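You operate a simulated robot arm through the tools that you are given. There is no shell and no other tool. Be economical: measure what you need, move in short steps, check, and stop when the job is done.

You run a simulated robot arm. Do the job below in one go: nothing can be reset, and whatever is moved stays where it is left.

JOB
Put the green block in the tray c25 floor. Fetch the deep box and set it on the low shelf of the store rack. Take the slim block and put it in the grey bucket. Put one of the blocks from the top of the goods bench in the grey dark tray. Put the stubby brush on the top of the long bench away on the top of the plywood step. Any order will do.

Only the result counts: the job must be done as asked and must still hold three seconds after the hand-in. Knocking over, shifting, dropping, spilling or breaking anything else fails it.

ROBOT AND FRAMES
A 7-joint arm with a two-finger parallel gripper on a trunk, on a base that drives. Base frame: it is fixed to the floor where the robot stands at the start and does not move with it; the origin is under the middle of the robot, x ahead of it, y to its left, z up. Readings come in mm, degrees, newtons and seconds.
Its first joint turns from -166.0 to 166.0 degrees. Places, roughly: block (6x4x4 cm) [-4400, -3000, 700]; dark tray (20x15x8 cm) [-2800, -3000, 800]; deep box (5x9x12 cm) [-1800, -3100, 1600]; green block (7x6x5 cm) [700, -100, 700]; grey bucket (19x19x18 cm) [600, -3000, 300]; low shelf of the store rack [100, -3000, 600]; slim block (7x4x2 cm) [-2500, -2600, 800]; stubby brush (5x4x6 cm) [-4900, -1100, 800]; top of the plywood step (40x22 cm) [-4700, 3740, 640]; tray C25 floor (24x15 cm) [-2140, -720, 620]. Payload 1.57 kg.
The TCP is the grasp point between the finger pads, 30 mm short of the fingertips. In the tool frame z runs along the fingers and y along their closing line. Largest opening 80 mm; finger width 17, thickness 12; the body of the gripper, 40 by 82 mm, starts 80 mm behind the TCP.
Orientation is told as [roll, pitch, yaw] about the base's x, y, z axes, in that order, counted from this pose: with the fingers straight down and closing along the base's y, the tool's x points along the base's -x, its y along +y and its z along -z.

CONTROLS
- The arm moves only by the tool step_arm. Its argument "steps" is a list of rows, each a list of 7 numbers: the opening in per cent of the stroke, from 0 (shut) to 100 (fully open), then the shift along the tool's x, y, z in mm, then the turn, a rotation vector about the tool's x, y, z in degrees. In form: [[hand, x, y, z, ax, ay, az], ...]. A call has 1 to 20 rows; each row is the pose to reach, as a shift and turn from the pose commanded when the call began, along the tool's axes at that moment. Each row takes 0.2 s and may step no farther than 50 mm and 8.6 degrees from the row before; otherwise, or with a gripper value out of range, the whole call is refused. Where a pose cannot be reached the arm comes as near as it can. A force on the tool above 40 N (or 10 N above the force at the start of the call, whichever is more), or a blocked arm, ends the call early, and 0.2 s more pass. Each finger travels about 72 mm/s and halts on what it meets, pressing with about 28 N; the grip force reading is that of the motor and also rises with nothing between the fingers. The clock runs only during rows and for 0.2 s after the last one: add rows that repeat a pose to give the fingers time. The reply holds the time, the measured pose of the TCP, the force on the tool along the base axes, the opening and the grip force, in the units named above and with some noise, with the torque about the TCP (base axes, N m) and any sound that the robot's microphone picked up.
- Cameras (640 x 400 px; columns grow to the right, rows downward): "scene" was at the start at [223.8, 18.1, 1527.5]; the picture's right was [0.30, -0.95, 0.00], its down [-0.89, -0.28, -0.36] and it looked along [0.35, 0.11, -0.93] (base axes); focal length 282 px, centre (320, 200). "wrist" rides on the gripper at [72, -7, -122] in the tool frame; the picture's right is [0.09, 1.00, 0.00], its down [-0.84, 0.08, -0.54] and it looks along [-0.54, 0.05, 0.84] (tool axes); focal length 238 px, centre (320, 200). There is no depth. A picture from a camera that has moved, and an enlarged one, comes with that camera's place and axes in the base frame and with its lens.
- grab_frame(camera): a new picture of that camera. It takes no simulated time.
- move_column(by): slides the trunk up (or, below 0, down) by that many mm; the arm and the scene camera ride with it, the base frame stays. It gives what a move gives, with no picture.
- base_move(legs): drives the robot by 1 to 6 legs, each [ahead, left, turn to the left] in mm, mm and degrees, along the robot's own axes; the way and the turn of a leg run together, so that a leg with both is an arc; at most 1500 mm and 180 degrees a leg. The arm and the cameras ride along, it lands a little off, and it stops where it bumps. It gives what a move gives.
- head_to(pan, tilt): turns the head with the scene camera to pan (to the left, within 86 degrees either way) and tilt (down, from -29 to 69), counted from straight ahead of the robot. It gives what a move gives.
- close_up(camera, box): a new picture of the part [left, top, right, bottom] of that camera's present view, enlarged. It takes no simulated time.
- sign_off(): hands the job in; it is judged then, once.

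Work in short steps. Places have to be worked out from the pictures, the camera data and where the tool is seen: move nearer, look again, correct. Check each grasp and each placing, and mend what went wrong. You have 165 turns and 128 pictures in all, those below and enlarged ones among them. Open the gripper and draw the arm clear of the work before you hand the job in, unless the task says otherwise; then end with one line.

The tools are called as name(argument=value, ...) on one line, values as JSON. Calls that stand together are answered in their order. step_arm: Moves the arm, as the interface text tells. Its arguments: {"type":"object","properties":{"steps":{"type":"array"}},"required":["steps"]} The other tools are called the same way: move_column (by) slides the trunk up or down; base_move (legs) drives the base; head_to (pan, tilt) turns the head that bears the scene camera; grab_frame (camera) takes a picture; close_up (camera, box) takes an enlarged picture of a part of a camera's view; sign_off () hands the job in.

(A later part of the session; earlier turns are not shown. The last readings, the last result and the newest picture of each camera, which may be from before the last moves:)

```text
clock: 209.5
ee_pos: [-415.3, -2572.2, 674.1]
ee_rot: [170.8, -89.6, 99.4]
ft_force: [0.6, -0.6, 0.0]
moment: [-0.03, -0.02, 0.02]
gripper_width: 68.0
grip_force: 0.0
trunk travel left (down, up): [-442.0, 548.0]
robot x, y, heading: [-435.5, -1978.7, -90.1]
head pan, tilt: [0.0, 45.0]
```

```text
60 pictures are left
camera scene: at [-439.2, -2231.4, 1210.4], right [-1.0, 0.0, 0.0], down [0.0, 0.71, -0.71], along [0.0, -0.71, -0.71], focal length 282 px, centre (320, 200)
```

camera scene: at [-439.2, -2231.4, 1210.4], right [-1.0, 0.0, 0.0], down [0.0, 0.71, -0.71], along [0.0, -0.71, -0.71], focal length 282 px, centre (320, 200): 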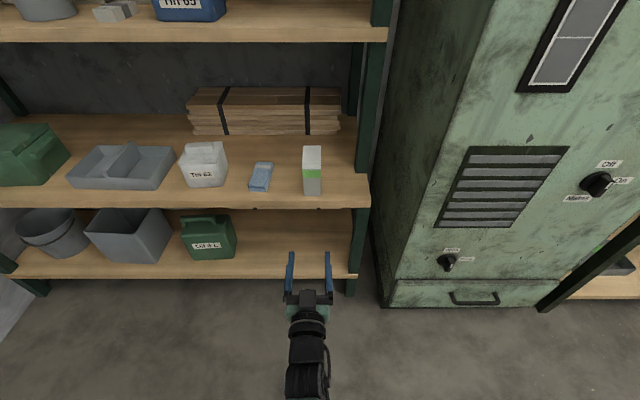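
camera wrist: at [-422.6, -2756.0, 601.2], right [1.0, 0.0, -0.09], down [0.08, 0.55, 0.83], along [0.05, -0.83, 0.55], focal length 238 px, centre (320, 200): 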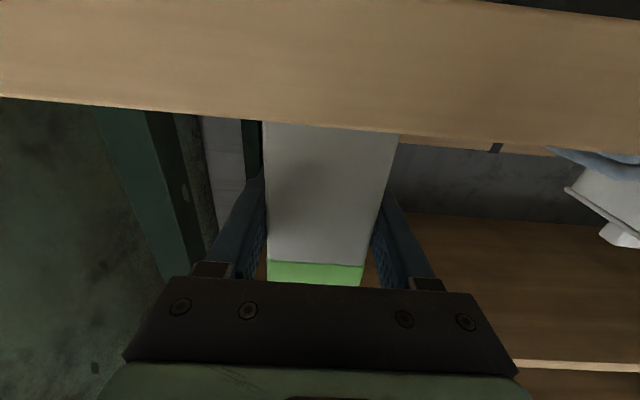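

Deep box is placed. Return the tool to pointing down, raise the trunk, and drive toward the goods bench.

step_arm(steps=[[100, 3, 0, -16, 0, 8.2, 0], [100, 6, 0, -32, 0, 16.4, 0], [100, 9, 0, -48, 0, 24.6, 0], [100, 12, 0, -64, 0, 32.8, 0], [100, 15, 0, -80, 0, 41, 0], [100, 18, 0, -96, 0, 49.2, 0], [100, 21, 0, -112, 0, 57.4, 0], [100, 24, 0, -128, 0, 65.6, 0], [100, 27, 0, -144, 0, 73.8, 0], [100, 30, 0, -160, 0, 82, 0], [100, 30, 0, -180, 0, 89.5, 0], [100, 30, 0, -180, 0, 89.5, 0]])

move_column(by=330)

base_move(legs=[[0, -1400, 0], [0, -1400, 0]])

head_to(pan=-25, tilt=25)

grab_frame(camera="scene")

```text
clock: 212.1
ee_pos: [-416.1, -2392.2, 641.2]
ee_rot: [0.1, -0.8, -89.9]
ft_force: [0.2, 0.6, -0.4]
moment: [0.01, -0.01, 0.05]
gripper_width: 79.9
grip_force: 0.0
trunk travel left (down, up): [-442.0, 548.0]
robot x, y, heading: [-436.3, -1979.0, -90.0]
head pan, tilt: [0.0, 45.0]
```

```text
clock: 215.3
ee_pos: [-416.8, -2392.8, 972.6]
ee_rot: [0.2, -1.0, -89.9]
ft_force: [0.3, 0.4, 0.3]
moment: [-0.04, 0.0, -0.03]
gripper_width: 79.9
grip_force: 0.1
trunk travel left (down, up): [-772.0, 218.0]
robot x, y, heading: [-438.4, -1978.2, -89.9]
head pan, tilt: [0.0, 45.0]
```

```text
clock: 229.1
ee_pos: [-3260.2, -2456.7, 971.5]
ee_rot: [0.1, -1.0, -88.4]
ft_force: [0.9, 0.2, 0.1]
moment: [0.0, 0.0, 0.01]
gripper_width: 80.1
grip_force: 0.1
trunk travel left (down, up): [-772.0, 218.0]
robot x, y, heading: [-3295.4, -2047.6, -88.4]
head pan, tilt: [0.0, 45.0]
```

```text
clock: 230.0
ee_pos: [-3260.0, -2456.8, 972.4]
ee_rot: [0.1, -0.9, -88.3]
ft_force: [-0.4, 0.6, 1.4]
moment: [0.0, 0.03, 0.03]
gripper_width: 79.7
grip_force: 0.0
trunk travel left (down, up): [-772.0, 218.0]
robot x, y, heading: [-3293.5, -2047.4, -88.3]
head pan, tilt: [-25.0, 25.0]
```

```text
59 pictures are left
camera scene: at [-3325.2, -2301.1, 1570.9], right [-0.92, 0.4, 0.0], down [0.17, 0.39, -0.91], along [-0.36, -0.83, -0.42], focal length 282 px, centre (320, 200)
```

scene: 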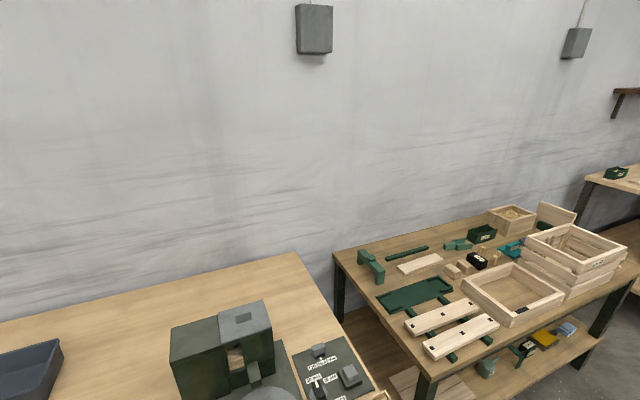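

close_up(camera="scene", box=[400, 220, 528, 300])

```text
5.00 times, centred on (464, 260) of scene
camera zoom: at [-3325.2, -2301.1, 1570.9], right [-0.92, 0.4, 0.0], down [0.17, 0.39, -0.91], along [-0.36, -0.83, -0.42], focal length 1413 px, centre (-400, -100)
```

zoom: 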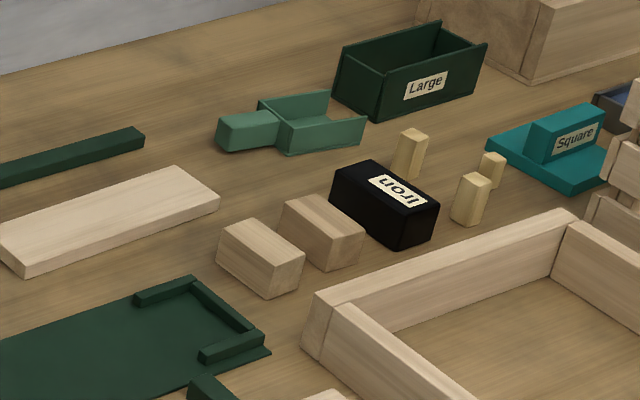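

Two matching wooden blocks sit at ≈[-4286,−3000] and [-4366,−3005]. I'll take the nearer one; drive in front of it and look from above.

base_move(legs=[[0, 0, -1.7], [150, -1005, 0]])

head_to(pan=0, tilt=50)

grab_frame(camera="scene")

```text
clock: 235.7
ee_pos: [-4277.7, -2611.5, 972.3]
ee_rot: [0.1, -1.0, -89.4]
ft_force: [0.2, 0.5, 0.0]
moment: [0.02, 0.01, 0.0]
gripper_width: 79.9
grip_force: 0.0
trunk travel left (down, up): [-772.0, 218.0]
robot x, y, heading: [-4305.5, -2205.0, -89.3]
head pan, tilt: [-25.0, 25.0]
```

```text
clock: 236.6
ee_pos: [-4278.0, -2611.6, 972.1]
ee_rot: [0.2, -1.0, -89.3]
ft_force: [-0.3, 0.6, -1.0]
moment: [0.01, 0.0, 0.03]
gripper_width: 80.1
grip_force: 0.1
trunk travel left (down, up): [-772.0, 218.0]
robot x, y, heading: [-4304.7, -2199.7, -89.3]
head pan, tilt: [0.0, 50.0]
```

```text
57 pictures are left
camera scene: at [-4301.4, -2448.3, 1533.5], right [-1.0, -0.01, 0.0], down [-0.01, 0.77, -0.64], along [0.01, -0.64, -0.77], focal length 282 px, centre (320, 200)
```

scene: 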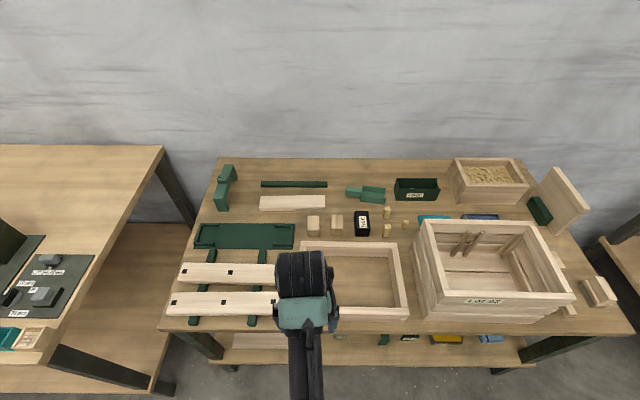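

close_up(camera="scene", box=[280, 175, 408, 255])

```text
5.00 times, centred on (344, 215) of scene
camera zoom: at [-4301.4, -2448.3, 1533.5], right [-1.0, -0.01, 0.0], down [-0.01, 0.77, -0.64], along [0.01, -0.64, -0.77], focal length 1413 px, centre (200, 125)
```

zoom: 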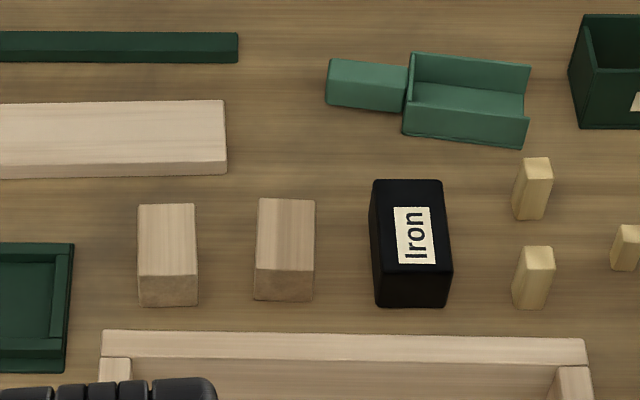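

Block A: ≈[-4271,−2993], top ≈755, long along y, so close along x. Tilt the tool 30° forward to gain reach and move the base closer.

step_arm(steps=[[80, -25, 0, -7, 0, -7.5, 0], [80, -50, 0, -14, 0, -15, 0], [80, -75, 0, -21, 0, -22.5, 0], [80, -100, 0, -27, 0, -30, 0], [80, -100, 0, -27, 0, -30, 0]])

base_move(legs=[[200, 6, -0.7]])

grab_frame(camera="wrist")

```text
clock: 237.8
ee_pos: [-4274.4, -2711.1, 999.4]
ee_rot: [0.1, -31.1, -89.4]
ft_force: [-0.4, 0.1, -0.2]
moment: [0.02, 0.04, 0.0]
gripper_width: 64.2
grip_force: 0.0
trunk travel left (down, up): [-772.0, 218.0]
robot x, y, heading: [-4304.5, -2202.9, -89.4]
head pan, tilt: [0.0, 50.0]
```

```text
clock: 239.4
ee_pos: [-4270.5, -2910.3, 999.1]
ee_rot: [0.1, -31.0, -89.8]
ft_force: [0.7, -0.5, -0.2]
moment: [0.02, 0.03, 0.01]
gripper_width: 64.0
grip_force: 0.1
trunk travel left (down, up): [-772.0, 218.0]
robot x, y, heading: [-4295.5, -2400.0, -89.7]
head pan, tilt: [0.0, 50.0]
```

```text
55 pictures are left
camera wrist: at [-4276.8, -2786.9, 1068.2], right [1.0, 0.08, -0.05], down [0.08, -0.44, 0.9], along [0.05, -0.9, -0.44], focal length 238 px, centre (320, 200)
```

wrist: 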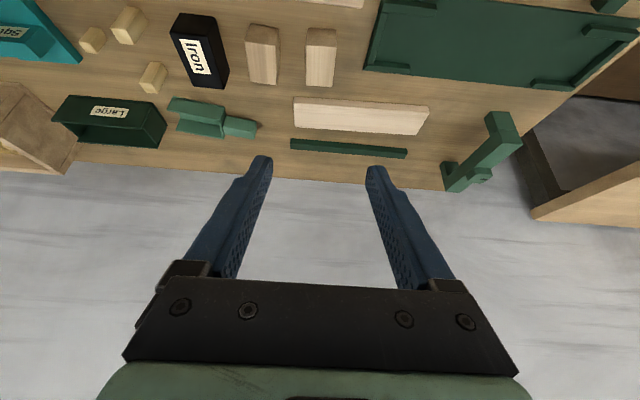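

Block A at ≈[-4275,−2992]. Move the last 82 mm and lower the trunk partway.

base_move(legs=[[82, -4, 0]])

move_column(by=-190)

grab_frame(camera="wrist")

grab_frame(camera="scene")

```text
clock: 240.4
ee_pos: [-4275.6, -2990.9, 1000.4]
ee_rot: [0.1, -31.0, -89.9]
ft_force: [0.3, 0.2, 0.7]
moment: [0.01, 0.0, -0.04]
gripper_width: 64.3
grip_force: 0.1
trunk travel left (down, up): [-772.0, 218.0]
robot x, y, heading: [-4299.4, -2478.5, -90.1]
head pan, tilt: [0.0, 50.0]
```

```text
clock: 242.5
ee_pos: [-4275.6, -2990.9, 809.8]
ee_rot: [0.0, -30.9, -89.9]
ft_force: [-0.1, -0.3, -0.8]
moment: [0.04, -0.01, 0.0]
gripper_width: 64.1
grip_force: 0.1
trunk travel left (down, up): [-582.0, 408.0]
robot x, y, heading: [-4298.7, -2485.0, -90.1]
head pan, tilt: [0.0, 50.0]
```

```text
54 pictures are left
camera wrist: at [-4281.0, -2866.3, 878.3], right [1.0, 0.08, -0.05], down [0.08, -0.44, 0.9], along [0.05, -0.9, -0.44], focal length 238 px, centre (320, 200)
```

wrist: 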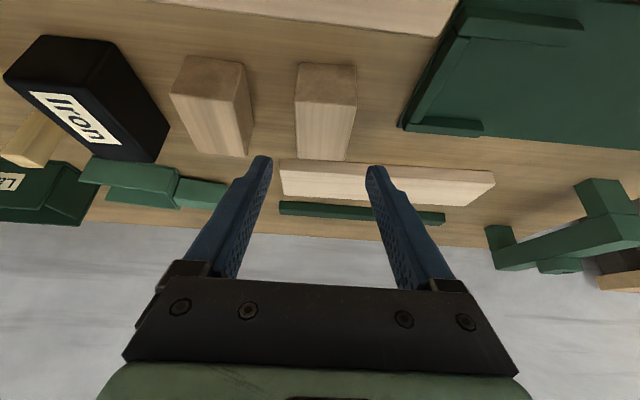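

```text
53 pictures are left
camera scene: at [-4300.7, -2727.2, 1343.5], right [-1.0, 0.0, 0.0], down [0.0, 0.77, -0.64], along [0.0, -0.64, -0.77], focal length 282 px, centre (320, 200)
```

scene: 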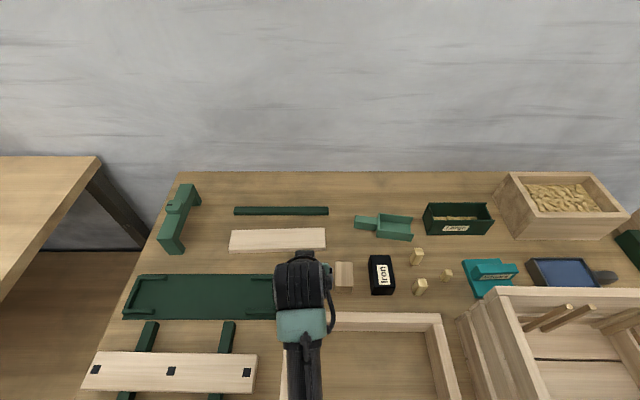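

Centre ≈[-4271,−3000], top ≈750. Shift x +4 and descend vertically ~62 mm in steps.

step_arm(steps=[[80, 8, 4, 13, 0, 0, 0], [80, 15, 4, 26, 0, 0, 0], [80, 22, 4, 37, 0, 0, 0], [80, 27, 4, 45, 0, 0, 0], [80, 30, 4, 50, 0, 0, 0], [80, 32, 4, 54, 0, 0, 0], [80, 32, 4, 54, 0, 0, 0]])

grab_frame(camera="wrist")

```text
clock: 244.1
ee_pos: [-4272.8, -2992.1, 749.4]
ee_rot: [0.1, -31.4, -89.9]
ft_force: [-0.4, 10.0, 18.5]
moment: [0.13, 0.63, -0.37]
gripper_width: 64.1
grip_force: 0.1
trunk travel left (down, up): [-582.0, 408.0]
robot x, y, heading: [-4299.5, -2480.3, -90.3]
head pan, tilt: [0.0, 50.0]
```

```text
52 pictures are left
camera wrist: at [-4277.8, -2866.6, 817.4], right [1.0, 0.08, -0.05], down [0.08, -0.43, 0.9], along [0.05, -0.9, -0.44], focal length 238 px, centre (320, 200)
```

wrist: 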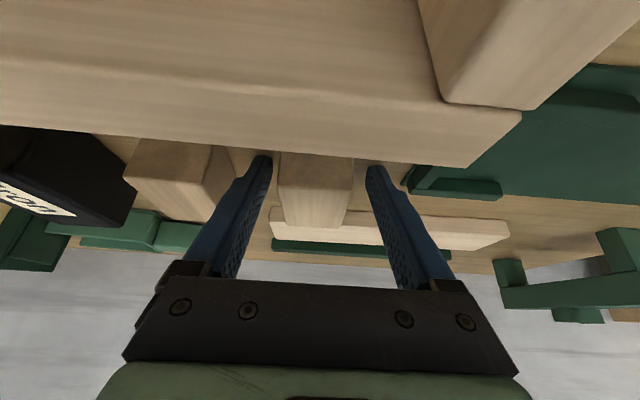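

Light contact with the bench. Lift 4 mm and close.

step_arm(steps=[[80, -2, 0, -4, 0, 0, 0], [60, -2, 0, -4, 0, 0, 0], [40, -2, 0, -4, 0, 0, 0], [25, -2, 0, -4, 0, 0, 0], [25, -2, 0, -4, 0, 0, 0], [25, -2, 0, -4, 0, 0, 0], [25, -12, 0, -20, 0, 0, 0], [25, -22, 0, -37, 0, 0, 0], [25, -32, 0, -54, 0, 0, 0]])

move_column(by=150)

grab_frame(camera="wrist")

```text
clock: 246.1
ee_pos: [-4269.8, -2989.7, 809.6]
ee_rot: [0.2, -31.0, -89.9]
ft_force: [-0.2, 1.1, 0.2]
moment: [-0.02, 0.03, -0.03]
gripper_width: 39.2
grip_force: 28.8
trunk travel left (down, up): [-582.0, 408.0]
robot x, y, heading: [-4302.4, -2478.7, -89.8]
head pan, tilt: [0.0, 50.0]
```

```text
clock: 247.9
ee_pos: [-4271.3, -2989.0, 958.6]
ee_rot: [0.1, -31.0, -89.9]
ft_force: [-1.0, -0.8, -1.0]
moment: [-0.01, 0.0, 0.02]
gripper_width: 39.4
grip_force: 27.9
trunk travel left (down, up): [-732.0, 258.0]
robot x, y, heading: [-4301.8, -2481.8, -90.1]
head pan, tilt: [0.0, 50.0]
```

```text
51 pictures are left
camera wrist: at [-4276.7, -2866.1, 1027.2], right [1.0, 0.08, -0.05], down [0.08, -0.44, 0.9], along [0.05, -0.9, -0.44], focal length 238 px, centre (320, 200)
```

wrist: 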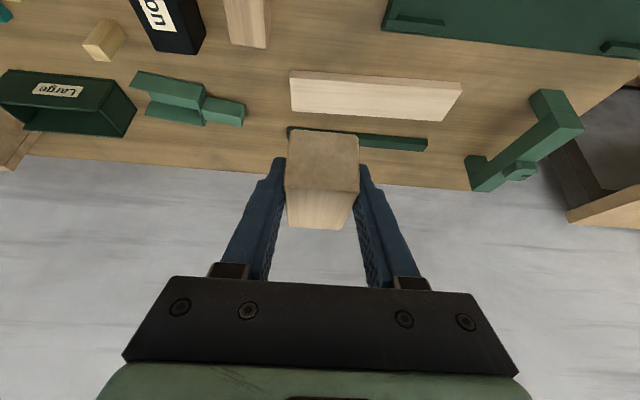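

Block gripped (39 mm). Back off and drive to the dark-tray bench, testing the arm's forward reach in free space.

base_move(legs=[[-430, 0, 0], [0, 1495, 0]])

step_arm(steps=[[25, -25, 0, 15, 0, -6, 0], [25, -50, 0, 30, 0, -12, 0], [25, -75, 0, 45, 0, -18, 0], [25, -100, 0, 60, 0, -24, 0], [25, -125, 0, 75, 0, -29, 0], [25, -145, 0, 105, 0, -29, 0], [25, -165, 0, 135, 0, -29, 0], [25, -185, 0, 165, 0, -29, 0], [25, -205, 0, 195, 0, -29, 0]])

head_to(pan=0, tilt=40)

grab_frame(camera="scene")

```text
clock: 257.7
ee_pos: [-2733.0, -2548.2, 959.5]
ee_rot: [0.1, -31.0, -89.2]
ft_force: [-0.3, 0.7, -0.7]
moment: [0.03, 0.0, 0.01]
gripper_width: 39.6
grip_force: 28.1
trunk travel left (down, up): [-732.0, 258.0]
robot x, y, heading: [-2771.9, -2043.0, -89.0]
head pan, tilt: [0.0, 50.0]
```

```text
clock: 259.7
ee_pos: [-2726.9, -2797.7, 915.3]
ee_rot: [0.4, -60.2, -89.4]
ft_force: [-0.4, 0.3, -1.3]
moment: [-0.08, -0.02, -0.02]
gripper_width: 39.2
grip_force: 28.3
out of reach, approached as far as the arm can: row 9
trunk travel left (down, up): [-732.0, 258.0]
robot x, y, heading: [-2769.9, -2040.0, -89.3]
head pan, tilt: [0.0, 50.0]
```

```text
clock: 260.4
ee_pos: [-2728.6, -2796.6, 913.3]
ee_rot: [0.2, -60.0, -89.3]
ft_force: [0.1, 0.3, -0.1]
moment: [0.04, 0.0, 0.01]
gripper_width: 39.3
grip_force: 28.4
trunk travel left (down, up): [-732.0, 258.0]
robot x, y, heading: [-2770.4, -2041.4, -89.2]
head pan, tilt: [0.0, 40.0]
```

```text
50 pictures are left
camera scene: at [-2766.2, -2293.6, 1507.5], right [-1.0, -0.01, 0.0], down [-0.01, 0.64, -0.77], along [0.01, -0.77, -0.64], focal length 282 px, centre (320, 200)
```

scene: 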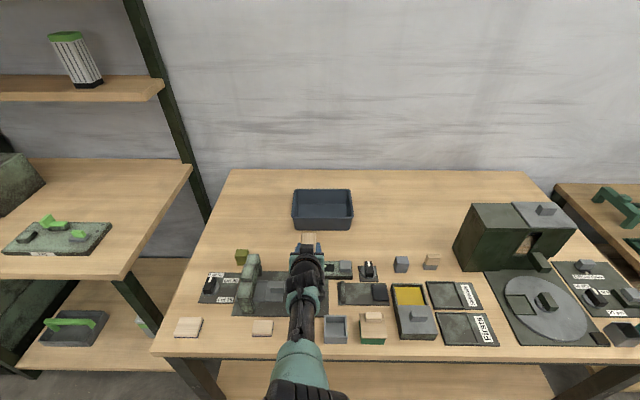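

The arm reaches 755 mm ahead at 60° tilt. Tray centre ≈[-2763,−3033]. Ease to 45° tilt, raise, and drive over it.

step_arm(steps=[[25, -2, 0, -26, 0, 5, 0], [25, -4, 0, -53, 0, 10, 0], [25, -6, 0, -79, 0, 15, 0], [25, -6, 0, -79, 0, 15, 0]])

base_move(legs=[[290, -38, 0]])

grab_frame(camera="wrist")

grab_frame(camera="scene")

```text
clock: 261.4
ee_pos: [-2728.1, -2794.2, 927.5]
ee_rot: [0.1, -44.9, -89.2]
ft_force: [0.6, 0.3, -0.7]
moment: [0.03, 0.04, -0.02]
gripper_width: 39.4
grip_force: 28.0
out of reach, approached as far as the arm can: row 1, 2, 3, 4
trunk travel left (down, up): [-732.0, 258.0]
robot x, y, heading: [-2770.9, -2040.0, -88.9]
head pan, tilt: [0.0, 40.0]
```

```text
clock: 263.4
ee_pos: [-2761.1, -3084.1, 928.4]
ee_rot: [0.1, -45.1, -89.1]
ft_force: [0.7, 0.1, -1.2]
moment: [0.02, -0.02, 0.0]
gripper_width: 39.1
grip_force: 28.7
trunk travel left (down, up): [-732.0, 258.0]
robot x, y, heading: [-2804.0, -2326.1, -89.1]
head pan, tilt: [0.0, 40.0]
```

```text
49 pictures are left
camera wrist: at [-2768.9, -2947.1, 964.4], right [0.99, 0.08, -0.06], down [0.08, -0.21, 0.97], along [0.07, -0.97, -0.21], focal length 238 px, centre (320, 200)
```

wrist: 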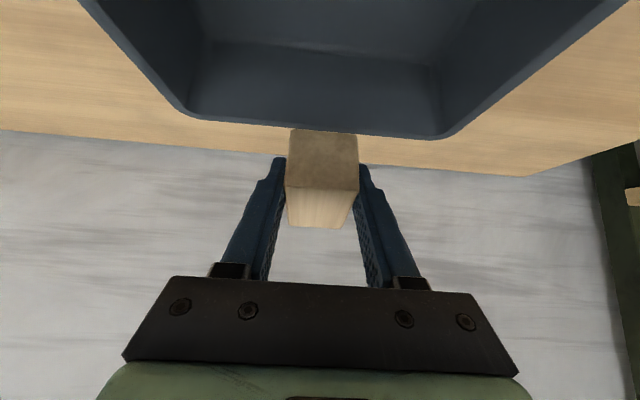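

```text
48 pictures are left
camera scene: at [-2799.9, -2582.5, 1507.5], right [-1.0, -0.02, 0.0], down [-0.01, 0.64, -0.77], along [0.01, -0.77, -0.64], focal length 282 px, centre (320, 200)
```

scene: 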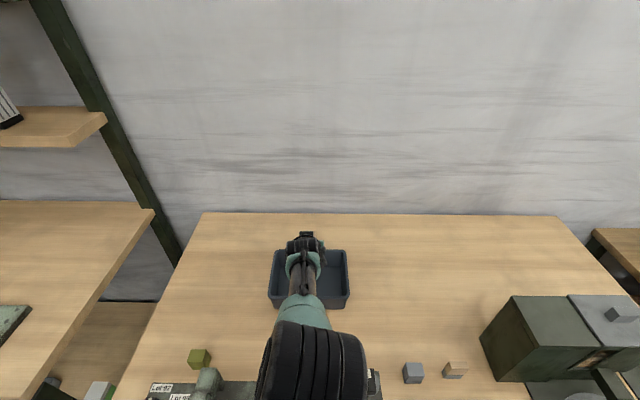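

The TCP is ~50 mm too far over the tray. Retract the arm horizontally and check the reading.

step_arm(steps=[[25, 10, 0, -10, 0, 0, 0], [25, 20, 0, -20, 0, 0, 0], [25, 30, 0, -30, 0, 0, 0], [25, 30, 0, -30, 0, 0, 0]])

```text
clock: 264.4
ee_pos: [-2759.0, -3074.4, 911.5]
ee_rot: [0.1, -45.0, -89.0]
ft_force: [0.3, -0.4, -0.6]
moment: [0.01, 0.0, 0.06]
gripper_width: 39.3
grip_force: 27.9
out of reach, approached as far as the arm can: row 1, 2, 3, 4
trunk travel left (down, up): [-732.0, 258.0]
robot x, y, heading: [-2806.3, -2325.2, -89.2]
head pan, tilt: [0.0, 40.0]
```

step_arm(steps=[[25, 20, 0, -20, 0, 0, 0], [25, 40, 0, -40, 0, 0, 0], [25, 60, 0, -60, 0, 0, 0], [25, 60, 0, -60, 0, 0, 0]])

grab_frame(camera="scene")

```text
clock: 265.4
ee_pos: [-2753.4, -3050.5, 872.3]
ee_rot: [0.1, -45.0, -89.1]
ft_force: [-0.7, 0.4, -0.3]
moment: [-0.01, -0.02, 0.01]
gripper_width: 39.2
grip_force: 27.6
out of reach, approached as far as the arm can: row 1, 2, 3, 4
trunk travel left (down, up): [-732.0, 258.0]
robot x, y, heading: [-2806.9, -2329.4, -89.0]
head pan, tilt: [0.0, 40.0]
```

```text
47 pictures are left
camera scene: at [-2799.9, -2582.2, 1507.6], right [-1.0, -0.02, 0.0], down [-0.01, 0.64, -0.77], along [0.01, -0.77, -0.64], focal length 282 px, centre (320, 200)
```

scene: 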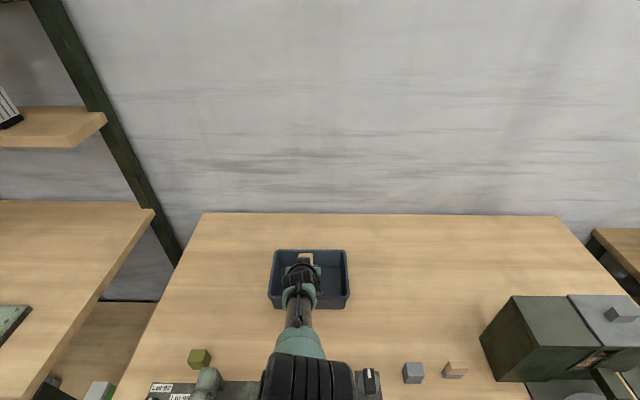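

TCP now ≈[-2753,−3050,872] above the tray (centre ≈[-2760,−3040]). Back the base 12 mm, lower 18 mm with the trunk and check the wrist view.

base_move(legs=[[-14, -5, 0]])

move_column(by=-14)

grab_frame(camera="wrist")

close_up(camera="scene", box=[250, 225, 378, 320])

```text
clock: 266.2
ee_pos: [-2758.4, -3036.9, 871.3]
ee_rot: [0.1, -45.0, -89.1]
ft_force: [0.4, 0.5, 0.0]
moment: [0.02, -0.01, 0.02]
gripper_width: 39.2
grip_force: 28.2
trunk travel left (down, up): [-732.0, 258.0]
robot x, y, heading: [-2808.3, -2315.4, -88.9]
head pan, tilt: [0.0, 40.0]
```

```text
clock: 266.8
ee_pos: [-2759.8, -3036.8, 858.6]
ee_rot: [0.0, -45.0, -89.2]
ft_force: [0.0, 0.7, -0.5]
moment: [0.06, 0.01, 0.0]
gripper_width: 39.6
grip_force: 28.0
trunk travel left (down, up): [-718.0, 272.0]
robot x, y, heading: [-2812.9, -2314.9, -89.1]
head pan, tilt: [0.0, 40.0]
```

```text
46 pictures are left
camera wrist: at [-2767.0, -2900.1, 894.5], right [0.99, 0.08, -0.06], down [0.08, -0.21, 0.98], along [0.07, -0.97, -0.21], focal length 238 px, centre (320, 200)
```

wrist: 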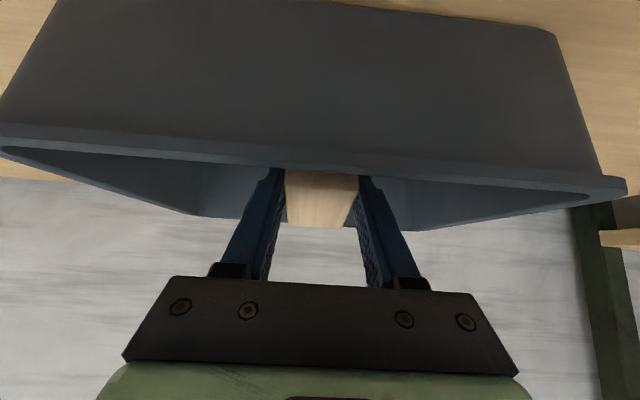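

```text
4.21 times, centred on (314, 272) of scene
camera zoom: at [-2805.2, -2567.9, 1493.7], right [-1.0, -0.01, 0.0], down [-0.01, 0.64, -0.77], along [0.01, -0.77, -0.64], focal length 1190 px, centre (345, -105)
```

zoom: 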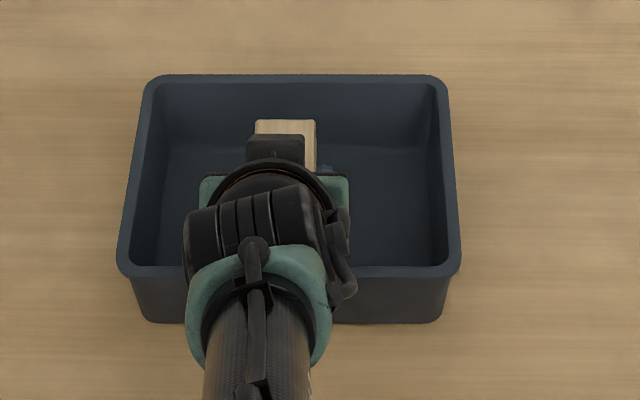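

The block is inside the tray. Lower 7 mm more and release.

move_column(by=-7)

step_arm(steps=[[50, 0, 0, 0, 0, 0, 0], [70, 0, 0, 0, 0, 0, 0], [80, 0, 0, 0, 0, 0, 0], [80, 0, 0, 0, 0, 0, 0]])

move_column(by=150)

close_up(camera="scene", box=[250, 205, 410, 325])

grab_frame(camera="wrist")

```text
clock: 267.3
ee_pos: [-2760.0, -3037.4, 851.6]
ee_rot: [0.1, -45.0, -89.1]
ft_force: [0.1, 0.6, -0.8]
moment: [-0.01, 0.01, 0.01]
gripper_width: 39.2
grip_force: 27.4
trunk travel left (down, up): [-711.0, 279.0]
robot x, y, heading: [-2806.9, -2316.9, -89.0]
head pan, tilt: [0.0, 40.0]
```

```text
clock: 268.3
ee_pos: [-2758.9, -3036.7, 851.1]
ee_rot: [0.1, -45.1, -89.1]
ft_force: [0.1, -0.4, -0.3]
moment: [0.0, 0.01, 0.0]
gripper_width: 64.1
grip_force: 0.0
trunk travel left (down, up): [-711.0, 279.0]
robot x, y, heading: [-2807.0, -2315.4, -89.2]
head pan, tilt: [0.0, 40.0]
```

```text
clock: 270.1
ee_pos: [-2759.8, -3037.0, 1001.8]
ee_rot: [0.0, -45.0, -89.1]
ft_force: [0.3, 1.0, 0.3]
moment: [-0.01, 0.01, 0.03]
gripper_width: 63.7
grip_force: 0.0
trunk travel left (down, up): [-861.0, 129.0]
robot x, y, heading: [-2809.2, -2314.4, -89.1]
head pan, tilt: [0.0, 40.0]
```

```text
3.33 times, centred on (330, 265) of scene
camera zoom: at [-2805.1, -2568.5, 1636.6], right [-1.0, -0.02, 0.0], down [-0.01, 0.64, -0.77], along [0.01, -0.77, -0.64], focal length 942 px, centre (287, -17)
```

zoom: 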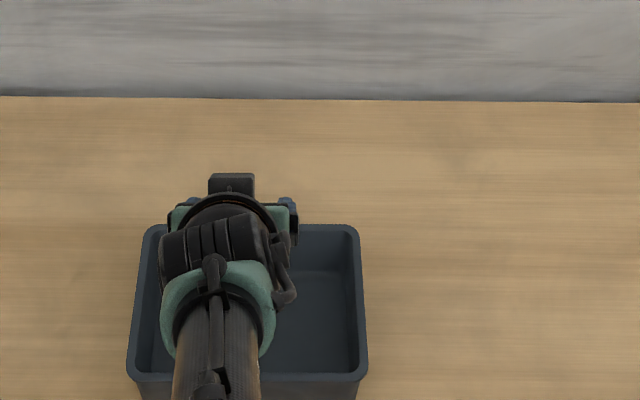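

```text
43 pictures are left
camera wrist: at [-2766.9, -2900.4, 1037.3], right [0.99, 0.08, -0.06], down [0.08, -0.21, 0.97], along [0.07, -0.97, -0.21], focal length 238 px, centre (320, 200)
```

wrist: 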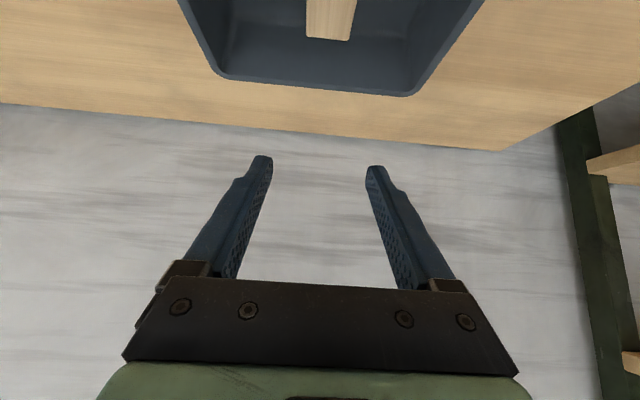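

The block rests in the dark tray. Back off, fold the arm to a compact tool-down pose, and drive toward the long bench.

base_move(legs=[[-430, 0, 0]])

step_arm(steps=[[100, 21, 0, -32, 0, 5.6, 0], [100, 42, 0, -64, 0, 11.2, 0], [100, 64, 0, -95, 0, 16.8, 0], [100, 85, 0, -127, 0, 22.4, 0], [100, 106, 0, -159, 0, 28, 0], [100, 127, 0, -190, 0, 33.6, 0], [100, 149, 0, -222, 0, 39.2, 0], [100, 170, 0, -254, 0, 45, 0], [100, 170, 0, -254, 0, 45, 0]])

base_move(legs=[[0, -700, 0], [0, 0, -91]])

head_to(pan=-20, tilt=20)

grab_frame(camera="scene")

```text
clock: 272.7
ee_pos: [-2761.3, -2612.0, 1001.0]
ee_rot: [0.1, -45.1, -88.7]
ft_force: [0.4, 0.4, 0.3]
moment: [-0.03, -0.01, -0.01]
gripper_width: 64.0
grip_force: 0.0
trunk travel left (down, up): [-861.0, 129.0]
robot x, y, heading: [-2814.4, -1891.1, -88.5]
head pan, tilt: [0.0, 40.0]
```

```text
clock: 274.7
ee_pos: [-2746.4, -2476.5, 981.5]
ee_rot: [0.0, 0.2, -88.6]
ft_force: [-0.4, 0.4, 0.7]
moment: [0.0, -0.02, -0.02]
gripper_width: 80.0
grip_force: 0.0
out of reach, approached as far as the arm can: row 1, 2, 3, 4, 5, 6, 7, 8, 9
trunk travel left (down, up): [-861.0, 129.0]
robot x, y, heading: [-2815.6, -1890.3, -88.6]
head pan, tilt: [0.0, 40.0]
```

```text
clock: 282.4
ee_pos: [-4095.3, -1979.2, 982.0]
ee_rot: [0.2, 0.2, -178.6]
ft_force: [1.0, 0.7, -0.5]
moment: [0.03, -0.02, 0.02]
gripper_width: 80.1
grip_force: 0.0
trunk travel left (down, up): [-861.0, 129.0]
robot x, y, heading: [-3510.0, -1909.5, -178.8]
head pan, tilt: [0.0, 40.0]
```

```text
clock: 283.2
ee_pos: [-4095.4, -1979.4, 981.6]
ee_rot: [0.1, 0.0, -178.7]
ft_force: [1.0, -0.3, 0.8]
moment: [0.02, -0.01, -0.04]
gripper_width: 79.9
grip_force: 0.0
trunk travel left (down, up): [-861.0, 129.0]
robot x, y, heading: [-3508.0, -1906.9, -178.9]
head pan, tilt: [-20.0, 20.0]
```

```text
42 pictures are left
camera scene: at [-3765.8, -1881.7, 1668.0], right [0.32, 0.95, 0.0], down [0.32, -0.11, -0.94], along [-0.89, 0.3, -0.34], focal length 282 px, centre (320, 200)
```

scene: 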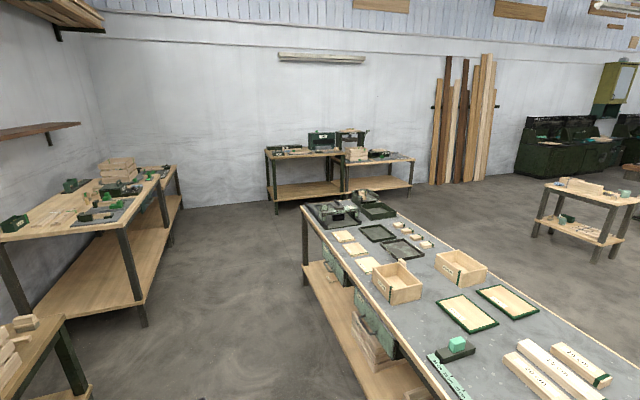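

close_up(camera="scene", box=[300, 180, 460, 300])

close_up(camera="scene", box=[410, 290, 640, 400])

```text
3.33 times, centred on (380, 240) of scene
camera zoom: at [-3765.8, -1881.7, 1668.0], right [0.32, 0.95, 0.0], down [0.32, -0.11, -0.94], along [-0.89, 0.3, -0.34], focal length 942 px, centre (120, 67)
```

zoom: 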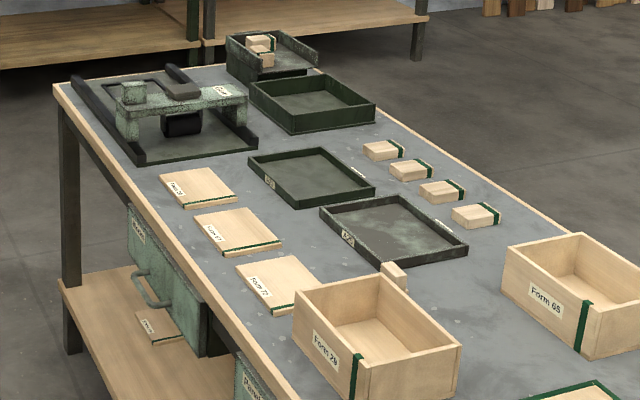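

```text
2.78 times, centred on (525, 345) of scene
camera zoom: at [-3765.8, -1881.7, 1668.0], right [0.32, 0.95, 0.0], down [0.32, -0.11, -0.94], along [-0.89, 0.3, -0.34], focal length 786 px, centre (-250, -204)
```

zoom: 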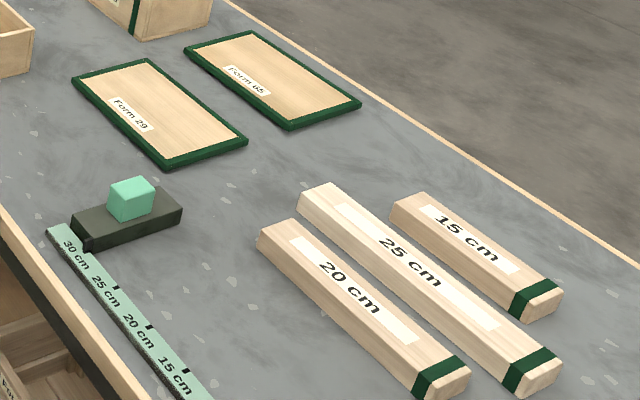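

A small piece stands just behind crate "Form 28" at ≈[-4890,−1030] – likely the brush. First fold the arm nearer, then drive to the bench's −y side and face +y.

step_arm(steps=[[100, 40, 0, 0, 0, 0, 0], [100, 80, 0, 0, 0, 0, 0], [100, 120, 0, 0, 0, 0, 0], [100, 160, 0, 0, 0, 0, 0], [100, 160, 0, 0, 0, 0, 0]])

base_move(legs=[[1390, 0, 0], [0, 0, -91]])

head_to(pan=0, tilt=40)

grab_frame(camera="scene")

```text
clock: 284.4
ee_pos: [-4049.9, -1991.1, 911.6]
ee_rot: [0.1, 0.1, -178.8]
ft_force: [0.4, -0.6, -0.3]
moment: [0.0, -0.01, 0.01]
gripper_width: 80.0
grip_force: 0.0
out of reach, approached as far as the arm can: row 1, 2, 3, 4, 5
trunk travel left (down, up): [-861.0, 129.0]
robot x, y, heading: [-3508.3, -1910.5, -178.5]
head pan, tilt: [-20.0, 20.0]
```

```text
clock: 295.3
ee_pos: [-4955.0, -1404.8, 910.9]
ee_rot: [0.0, 0.2, 88.3]
ft_force: [0.0, -0.2, 0.2]
moment: [0.0, -0.03, -0.03]
gripper_width: 80.0
grip_force: 0.0
trunk travel left (down, up): [-861.0, 129.0]
robot x, y, heading: [-4901.3, -1952.1, 88.1]
head pan, tilt: [-20.0, 20.0]
```

```text
clock: 296.1
ee_pos: [-4954.6, -1404.9, 911.8]
ee_rot: [0.2, 0.2, 88.3]
ft_force: [-0.1, 0.6, -0.4]
moment: [-0.02, 0.0, 0.02]
gripper_width: 80.0
grip_force: 0.0
trunk travel left (down, up): [-861.0, 129.0]
robot x, y, heading: [-4900.3, -1950.8, 88.2]
head pan, tilt: [0.0, 40.0]
```

```text
39 pictures are left
camera scene: at [-4893.0, -1695.1, 1636.7], right [1.0, -0.03, 0.0], down [-0.02, -0.64, -0.77], along [0.02, 0.77, -0.64], focal length 282 px, centre (320, 200)
```

scene: 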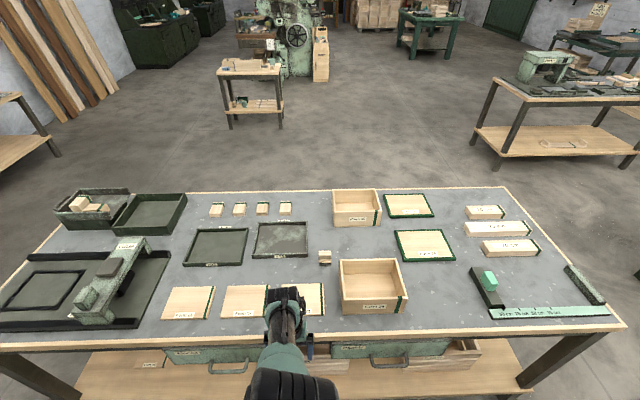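

close_up(camera="scene", box=[260, 220, 420, 320])

```text
4.00 times, centred on (340, 270) of scene
camera zoom: at [-4893.0, -1695.1, 1636.7], right [1.0, -0.03, 0.0], down [-0.02, -0.64, -0.77], along [0.02, 0.77, -0.64], focal length 1130 px, centre (240, -80)
```

zoom: 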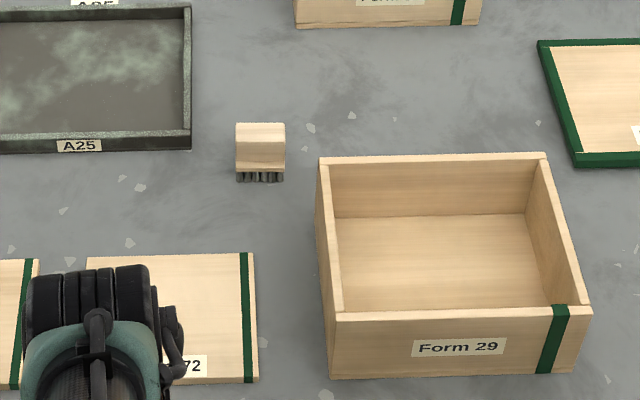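

The arm had straightened fully (singular), so commands inside its reach barely act. I'll command a comfortable pose (≈400 mm ahead, z≈1060) and hold it many rows so the elbow can bend again, first backing away from the bench.

base_move(legs=[[-150, 0, 0]])

step_arm(steps=[[100, -45, 0, 12, 0, 0, 0], [100, -90, 0, 24, 0, 0, 0], [100, -135, 0, 36, 0, 0, 0], [100, -180, 0, 48, 0, 0, 0], [100, -225, 0, 60, 0, 0, 0], [100, -270, 0, 71, 0, 0, 0], [100, -270, 0, 71, 0, 0, 0], [100, -270, 0, 71, 0, 0, 0], [100, -270, 0, 71, 0, 0, 0], [100, -270, 0, 71, 0, 0, 0], [100, -270, 0, 71, 0, 0, 0], [100, -270, 0, 71, 0, 0, 0], [100, -270, 0, 71, 0, 0, 0], [100, -270, 0, 71, 0, 0, 0], [100, -270, 0, 71, 0, 0, 0], [100, -270, 0, 71, 0, 0, 0]])

```text
clock: 297.5
ee_pos: [-4960.4, -1552.6, 911.5]
ee_rot: [0.0, 0.1, 88.5]
ft_force: [-0.5, -0.1, -0.7]
moment: [0.0, -0.01, -0.03]
gripper_width: 79.8
grip_force: 0.1
trunk travel left (down, up): [-861.0, 129.0]
robot x, y, heading: [-4907.2, -2100.5, 88.6]
head pan, tilt: [0.0, 40.0]
```

```text
clock: 300.9
ee_pos: [-4945.5, -1530.1, 942.0]
ee_rot: [0.2, 0.1, 88.5]
ft_force: [0.0, 0.5, 0.4]
moment: [-0.01, -0.03, 0.01]
gripper_width: 79.8
grip_force: 0.1
out of reach, approached as far as the arm can: row 1, 2, 3, 4, 5, 6, 7, 8, 9, 10, 11, 12, 13, 14, 15, 16
trunk travel left (down, up): [-861.0, 129.0]
robot x, y, heading: [-4904.6, -2100.4, 88.4]
head pan, tilt: [0.0, 40.0]
```

Still locked straight. I'll tilt the hand backward, which should force the elbow to bend, in free space.

step_arm(steps=[[100, 12, 0, -10, 0, 7.5, 0], [100, 24, 0, -20, 0, 15, 0], [100, 36, 0, -30, 0, 22.5, 0], [100, 48, 0, -40, 0, 30, 0], [100, 60, 0, -50, 0, 37.5, 0], [100, 72, 0, -60, 0, 45, 0], [100, 84, 0, -70, 0, 52.5, 0], [100, 93, 0, -80, 0, 60, 0], [100, 93, 0, -80, 0, 60, 0], [100, 93, 0, -80, 0, 60, 0], [100, 93, 0, -80, 0, 60, 0]])

grab_frame(camera="scene")

```text
clock: 303.3
ee_pos: [-4949.8, -1716.3, 1067.9]
ee_rot: [0.3, 60.0, 88.5]
ft_force: [0.5, -0.3, 0.1]
moment: [-0.04, -0.02, 0.01]
gripper_width: 79.9
grip_force: 0.1
out of reach, approached as far as the arm can: row 1, 2, 3, 4, 5, 6, 7, 8, 9, 10, 11
trunk travel left (down, up): [-861.0, 129.0]
robot x, y, heading: [-4908.5, -2099.4, 88.2]
head pan, tilt: [0.0, 40.0]
```

```text
37 pictures are left
camera scene: at [-4898.4, -1843.2, 1636.5], right [1.0, -0.03, 0.0], down [-0.02, -0.64, -0.77], along [0.02, 0.77, -0.64], focal length 282 px, centre (320, 200)
```

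scene: 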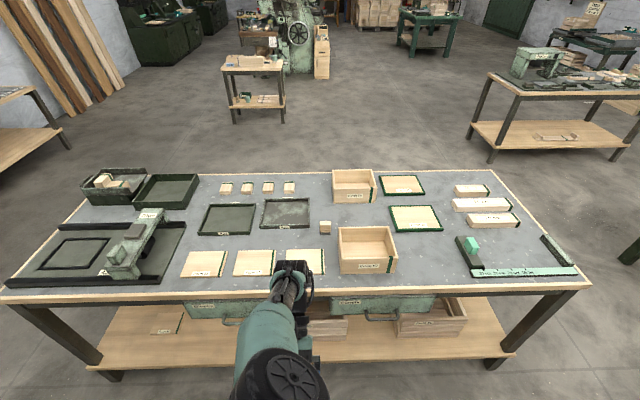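

step_arm(steps=[[100, 21, 0, -5, 0, 6, 0], [100, 42, 0, -10, 0, 12, 0], [100, 64, 0, -15, 0, 18, 0], [100, 85, 0, -19, 0, 25, 0], [100, 85, 0, -19, 0, 25, 0], [100, 85, 0, -19, 0, 25, 0], [100, 85, 0, -19, 0, 25, 0], [100, 85, 0, -19, 0, 25, 0], [100, 85, 0, -19, 0, 25, 0], [100, 85, 0, -19, 0, 25, 0], [100, 85, 0, -19, 0, 25, 0], [100, 85, 0, -19, 0, 25, 0]])

```text
clock: 305.9
ee_pos: [-4931.4, -1817.7, 1162.0]
ee_rot: [0.5, 84.9, 89.1]
ft_force: [0.2, -0.1, 0.6]
moment: [0.01, -0.02, -0.03]
gripper_width: 79.9
grip_force: 0.1
out of reach, approached as far as the arm can: row 1, 2, 3, 4, 5, 6, 7, 8, 9, 10, 11, 12
trunk travel left (down, up): [-861.0, 129.0]
robot x, y, heading: [-4903.2, -2100.5, 88.2]
head pan, tilt: [0.0, 40.0]
```

The elbow has bent (wrist well inside reach). Rotate back to tool-down at ≈430 mm ahead.

step_arm(steps=[[100, -17, 0, -12, 0, -7.8, 0], [100, -34, 0, -24, 0, -15.6, 0], [100, -51, 0, -36, 0, -23.4, 0], [100, -67, 0, -48, 0, -31.2, 0], [100, -84, 0, -60, 0, -39, 0], [100, -101, 0, -72, 0, -46.8, 0], [100, -118, 0, -84, 0, -54.6, 0], [100, -135, 0, -97, 0, -62.4, 0], [100, -151, 0, -109, 0, -70.2, 0], [100, -168, 0, -121, 0, -78, 0], [100, -185, 0, -133, 0, -85, 0], [100, -185, 0, -133, 0, -85, 0]])

```text
clock: 308.5
ee_pos: [-4922.1, -1671.8, 983.9]
ee_rot: [-0.1, 0.1, 88.5]
ft_force: [0.3, 0.3, 0.9]
moment: [-0.03, -0.01, 0.01]
gripper_width: 79.8
grip_force: 0.1
trunk travel left (down, up): [-861.0, 129.0]
robot x, y, heading: [-4906.1, -2098.7, 88.3]
head pan, tilt: [0.0, 40.0]
```

Arm is healthy again. Tilt forward 30°, open to 68 mm, and drive toward the brush.

step_arm(steps=[[85, -22, 0, -7, 0, -7.5, 0], [85, -43, 0, -14, 0, -15, 0], [85, -65, 0, -21, 0, -22.5, 0], [85, -85, 0, -27, 0, -30, 0], [85, -85, 0, -27, 0, -30, 0]])

base_move(legs=[[0, 0, 1.7], [430, 75, 0]])

grab_frame(camera="wrist")

```text
clock: 309.7
ee_pos: [-4919.7, -1586.6, 1013.0]
ee_rot: [0.1, -29.9, 88.5]
ft_force: [-0.3, -0.6, -0.6]
moment: [0.02, 0.03, -0.03]
gripper_width: 68.0
grip_force: 0.1
trunk travel left (down, up): [-861.0, 129.0]
robot x, y, heading: [-4908.0, -2098.1, 88.2]
head pan, tilt: [0.0, 40.0]
```

```text
clock: 312.7
ee_pos: [-5008.2, -1163.8, 1012.5]
ee_rot: [0.1, -29.8, 90.1]
ft_force: [0.1, -0.6, 0.2]
moment: [0.01, 0.01, 0.0]
gripper_width: 68.0
grip_force: 0.1
trunk travel left (down, up): [-861.0, 129.0]
robot x, y, heading: [-4982.2, -1679.7, 90.1]
head pan, tilt: [0.0, 40.0]
```

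```text
36 pictures are left
camera wrist: at [-5001.3, -1286.5, 1083.1], right [-1.0, -0.08, -0.04], down [-0.08, 0.46, 0.89], along [-0.05, 0.89, -0.46], focal length 238 px, centre (320, 200)
```

wrist: 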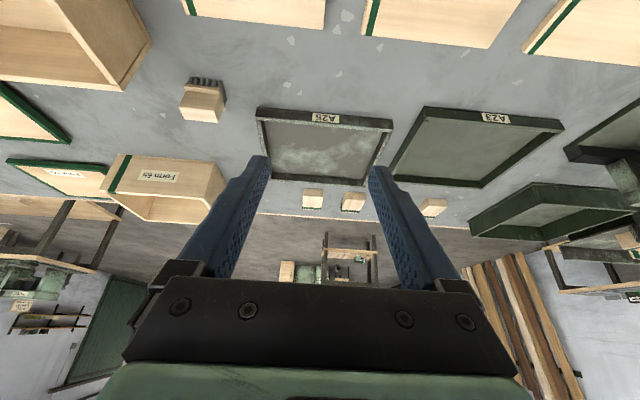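

I slid the wrong way; facing +y, right is +x. Brush ≈[-4856,−1042]. Correct by 152 mm right and 75 ahead.

base_move(legs=[[70, -152, 0]])

move_column(by=-70)

grab_frame(camera="wrist")

```text
clock: 314.2
ee_pos: [-4859.0, -1093.9, 1011.9]
ee_rot: [0.1, -30.0, 90.1]
ft_force: [-0.8, 0.4, -0.7]
moment: [-0.01, -0.02, 0.0]
gripper_width: 68.0
grip_force: 0.0
trunk travel left (down, up): [-861.0, 129.0]
robot x, y, heading: [-4831.1, -1603.8, 90.1]
head pan, tilt: [0.0, 40.0]
```

```text
clock: 315.2
ee_pos: [-4858.7, -1094.3, 941.7]
ee_rot: [0.0, -29.9, 90.2]
ft_force: [0.0, 0.6, 0.2]
moment: [-0.03, -0.04, -0.03]
gripper_width: 67.8
grip_force: 0.1
trunk travel left (down, up): [-791.0, 199.0]
robot x, y, heading: [-4829.3, -1607.5, 90.1]
head pan, tilt: [0.0, 40.0]
```

```text
35 pictures are left
camera wrist: at [-4850.5, -1217.2, 1013.1], right [-1.0, -0.08, -0.04], down [-0.08, 0.46, 0.89], along [-0.05, 0.89, -0.46], focal length 238 px, centre (320, 200)
```

wrist: 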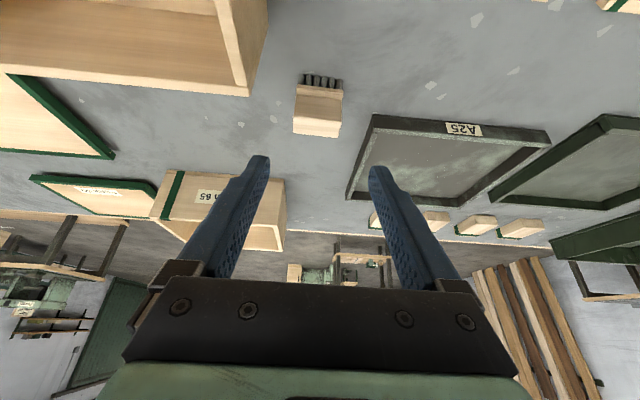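

Brush top centre ≈[-4854,−1028,830]. Move 58 mm ahead, 4 right, lower 85.

base_move(legs=[[58, -4, 0]])

move_column(by=-85)

grab_frame(camera="wrist")

```text
clock: 316.2
ee_pos: [-4856.0, -1035.8, 942.1]
ee_rot: [0.1, -29.8, 90.1]
ft_force: [-0.8, 0.8, -0.2]
moment: [-0.01, 0.0, 0.0]
gripper_width: 68.0
grip_force: 0.1
trunk travel left (down, up): [-791.0, 199.0]
robot x, y, heading: [-4827.3, -1547.1, 89.9]
head pan, tilt: [0.0, 40.0]
```

```text
clock: 317.4
ee_pos: [-4855.7, -1036.1, 857.5]
ee_rot: [0.1, -29.9, 90.1]
ft_force: [0.3, -0.7, -0.1]
moment: [-0.03, -0.01, 0.01]
gripper_width: 67.8
grip_force: 0.0
trunk travel left (down, up): [-706.0, 284.0]
robot x, y, heading: [-4823.2, -1544.6, 90.1]
head pan, tilt: [0.0, 40.0]
```

```text
34 pictures are left
camera wrist: at [-4847.2, -1159.4, 928.2], right [-1.0, -0.08, -0.04], down [-0.08, 0.46, 0.89], along [-0.05, 0.89, -0.46], focal length 238 px, centre (320, 200)
```

wrist: 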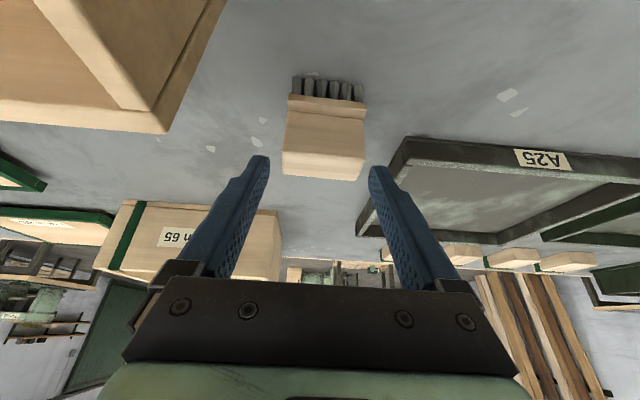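

Top ≈838, nicely centred. Descend 35 mm in steps and close.

step_arm(steps=[[85, 6, 0, 9, 0, 0, 0], [85, 12, 0, 18, 0, 0, 0], [85, 17, 0, 24, 0, 0, 0], [85, 21, 0, 28, 0, 0, 0], [65, 21, 0, 28, 0, 0, 0], [45, 21, 0, 28, 0, 0, 0], [30, 21, 0, 28, 0, 0, 0], [30, 21, 0, 28, 0, 0, 0], [30, 21, 0, 28, 0, 0, 0]])

grab_frame(camera="wrist")

```text
clock: 318.6
ee_pos: [-4857.3, -1037.8, 830.3]
ee_rot: [-0.1, -31.0, 90.2]
ft_force: [-2.6, -9.6, 16.9]
moment: [-0.13, 0.62, 0.28]
gripper_width: 55.5
grip_force: 1.7
trunk travel left (down, up): [-706.0, 284.0]
robot x, y, heading: [-4826.0, -1548.7, 90.1]
head pan, tilt: [0.0, 40.0]
stopped in row 5: the force on the tool passed its limit at 41 N (the readings are from after the stop); the commanded pose is now the measured one
```

```text
33 pictures are left
camera wrist: at [-4848.0, -1162.6, 898.1], right [-1.0, -0.08, -0.05], down [-0.08, 0.44, 0.9], along [-0.05, 0.9, -0.44], focal length 238 px, centre (320, 200)
```

wrist: 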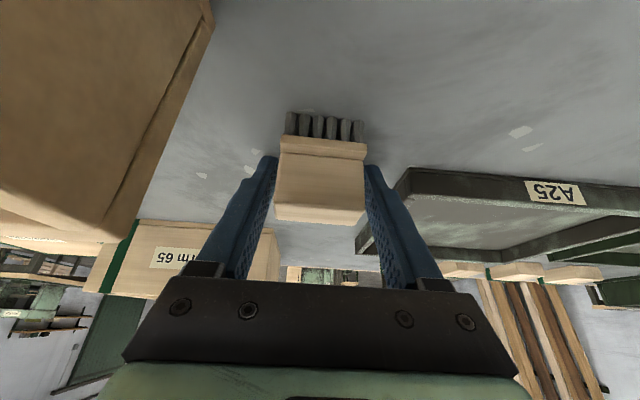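

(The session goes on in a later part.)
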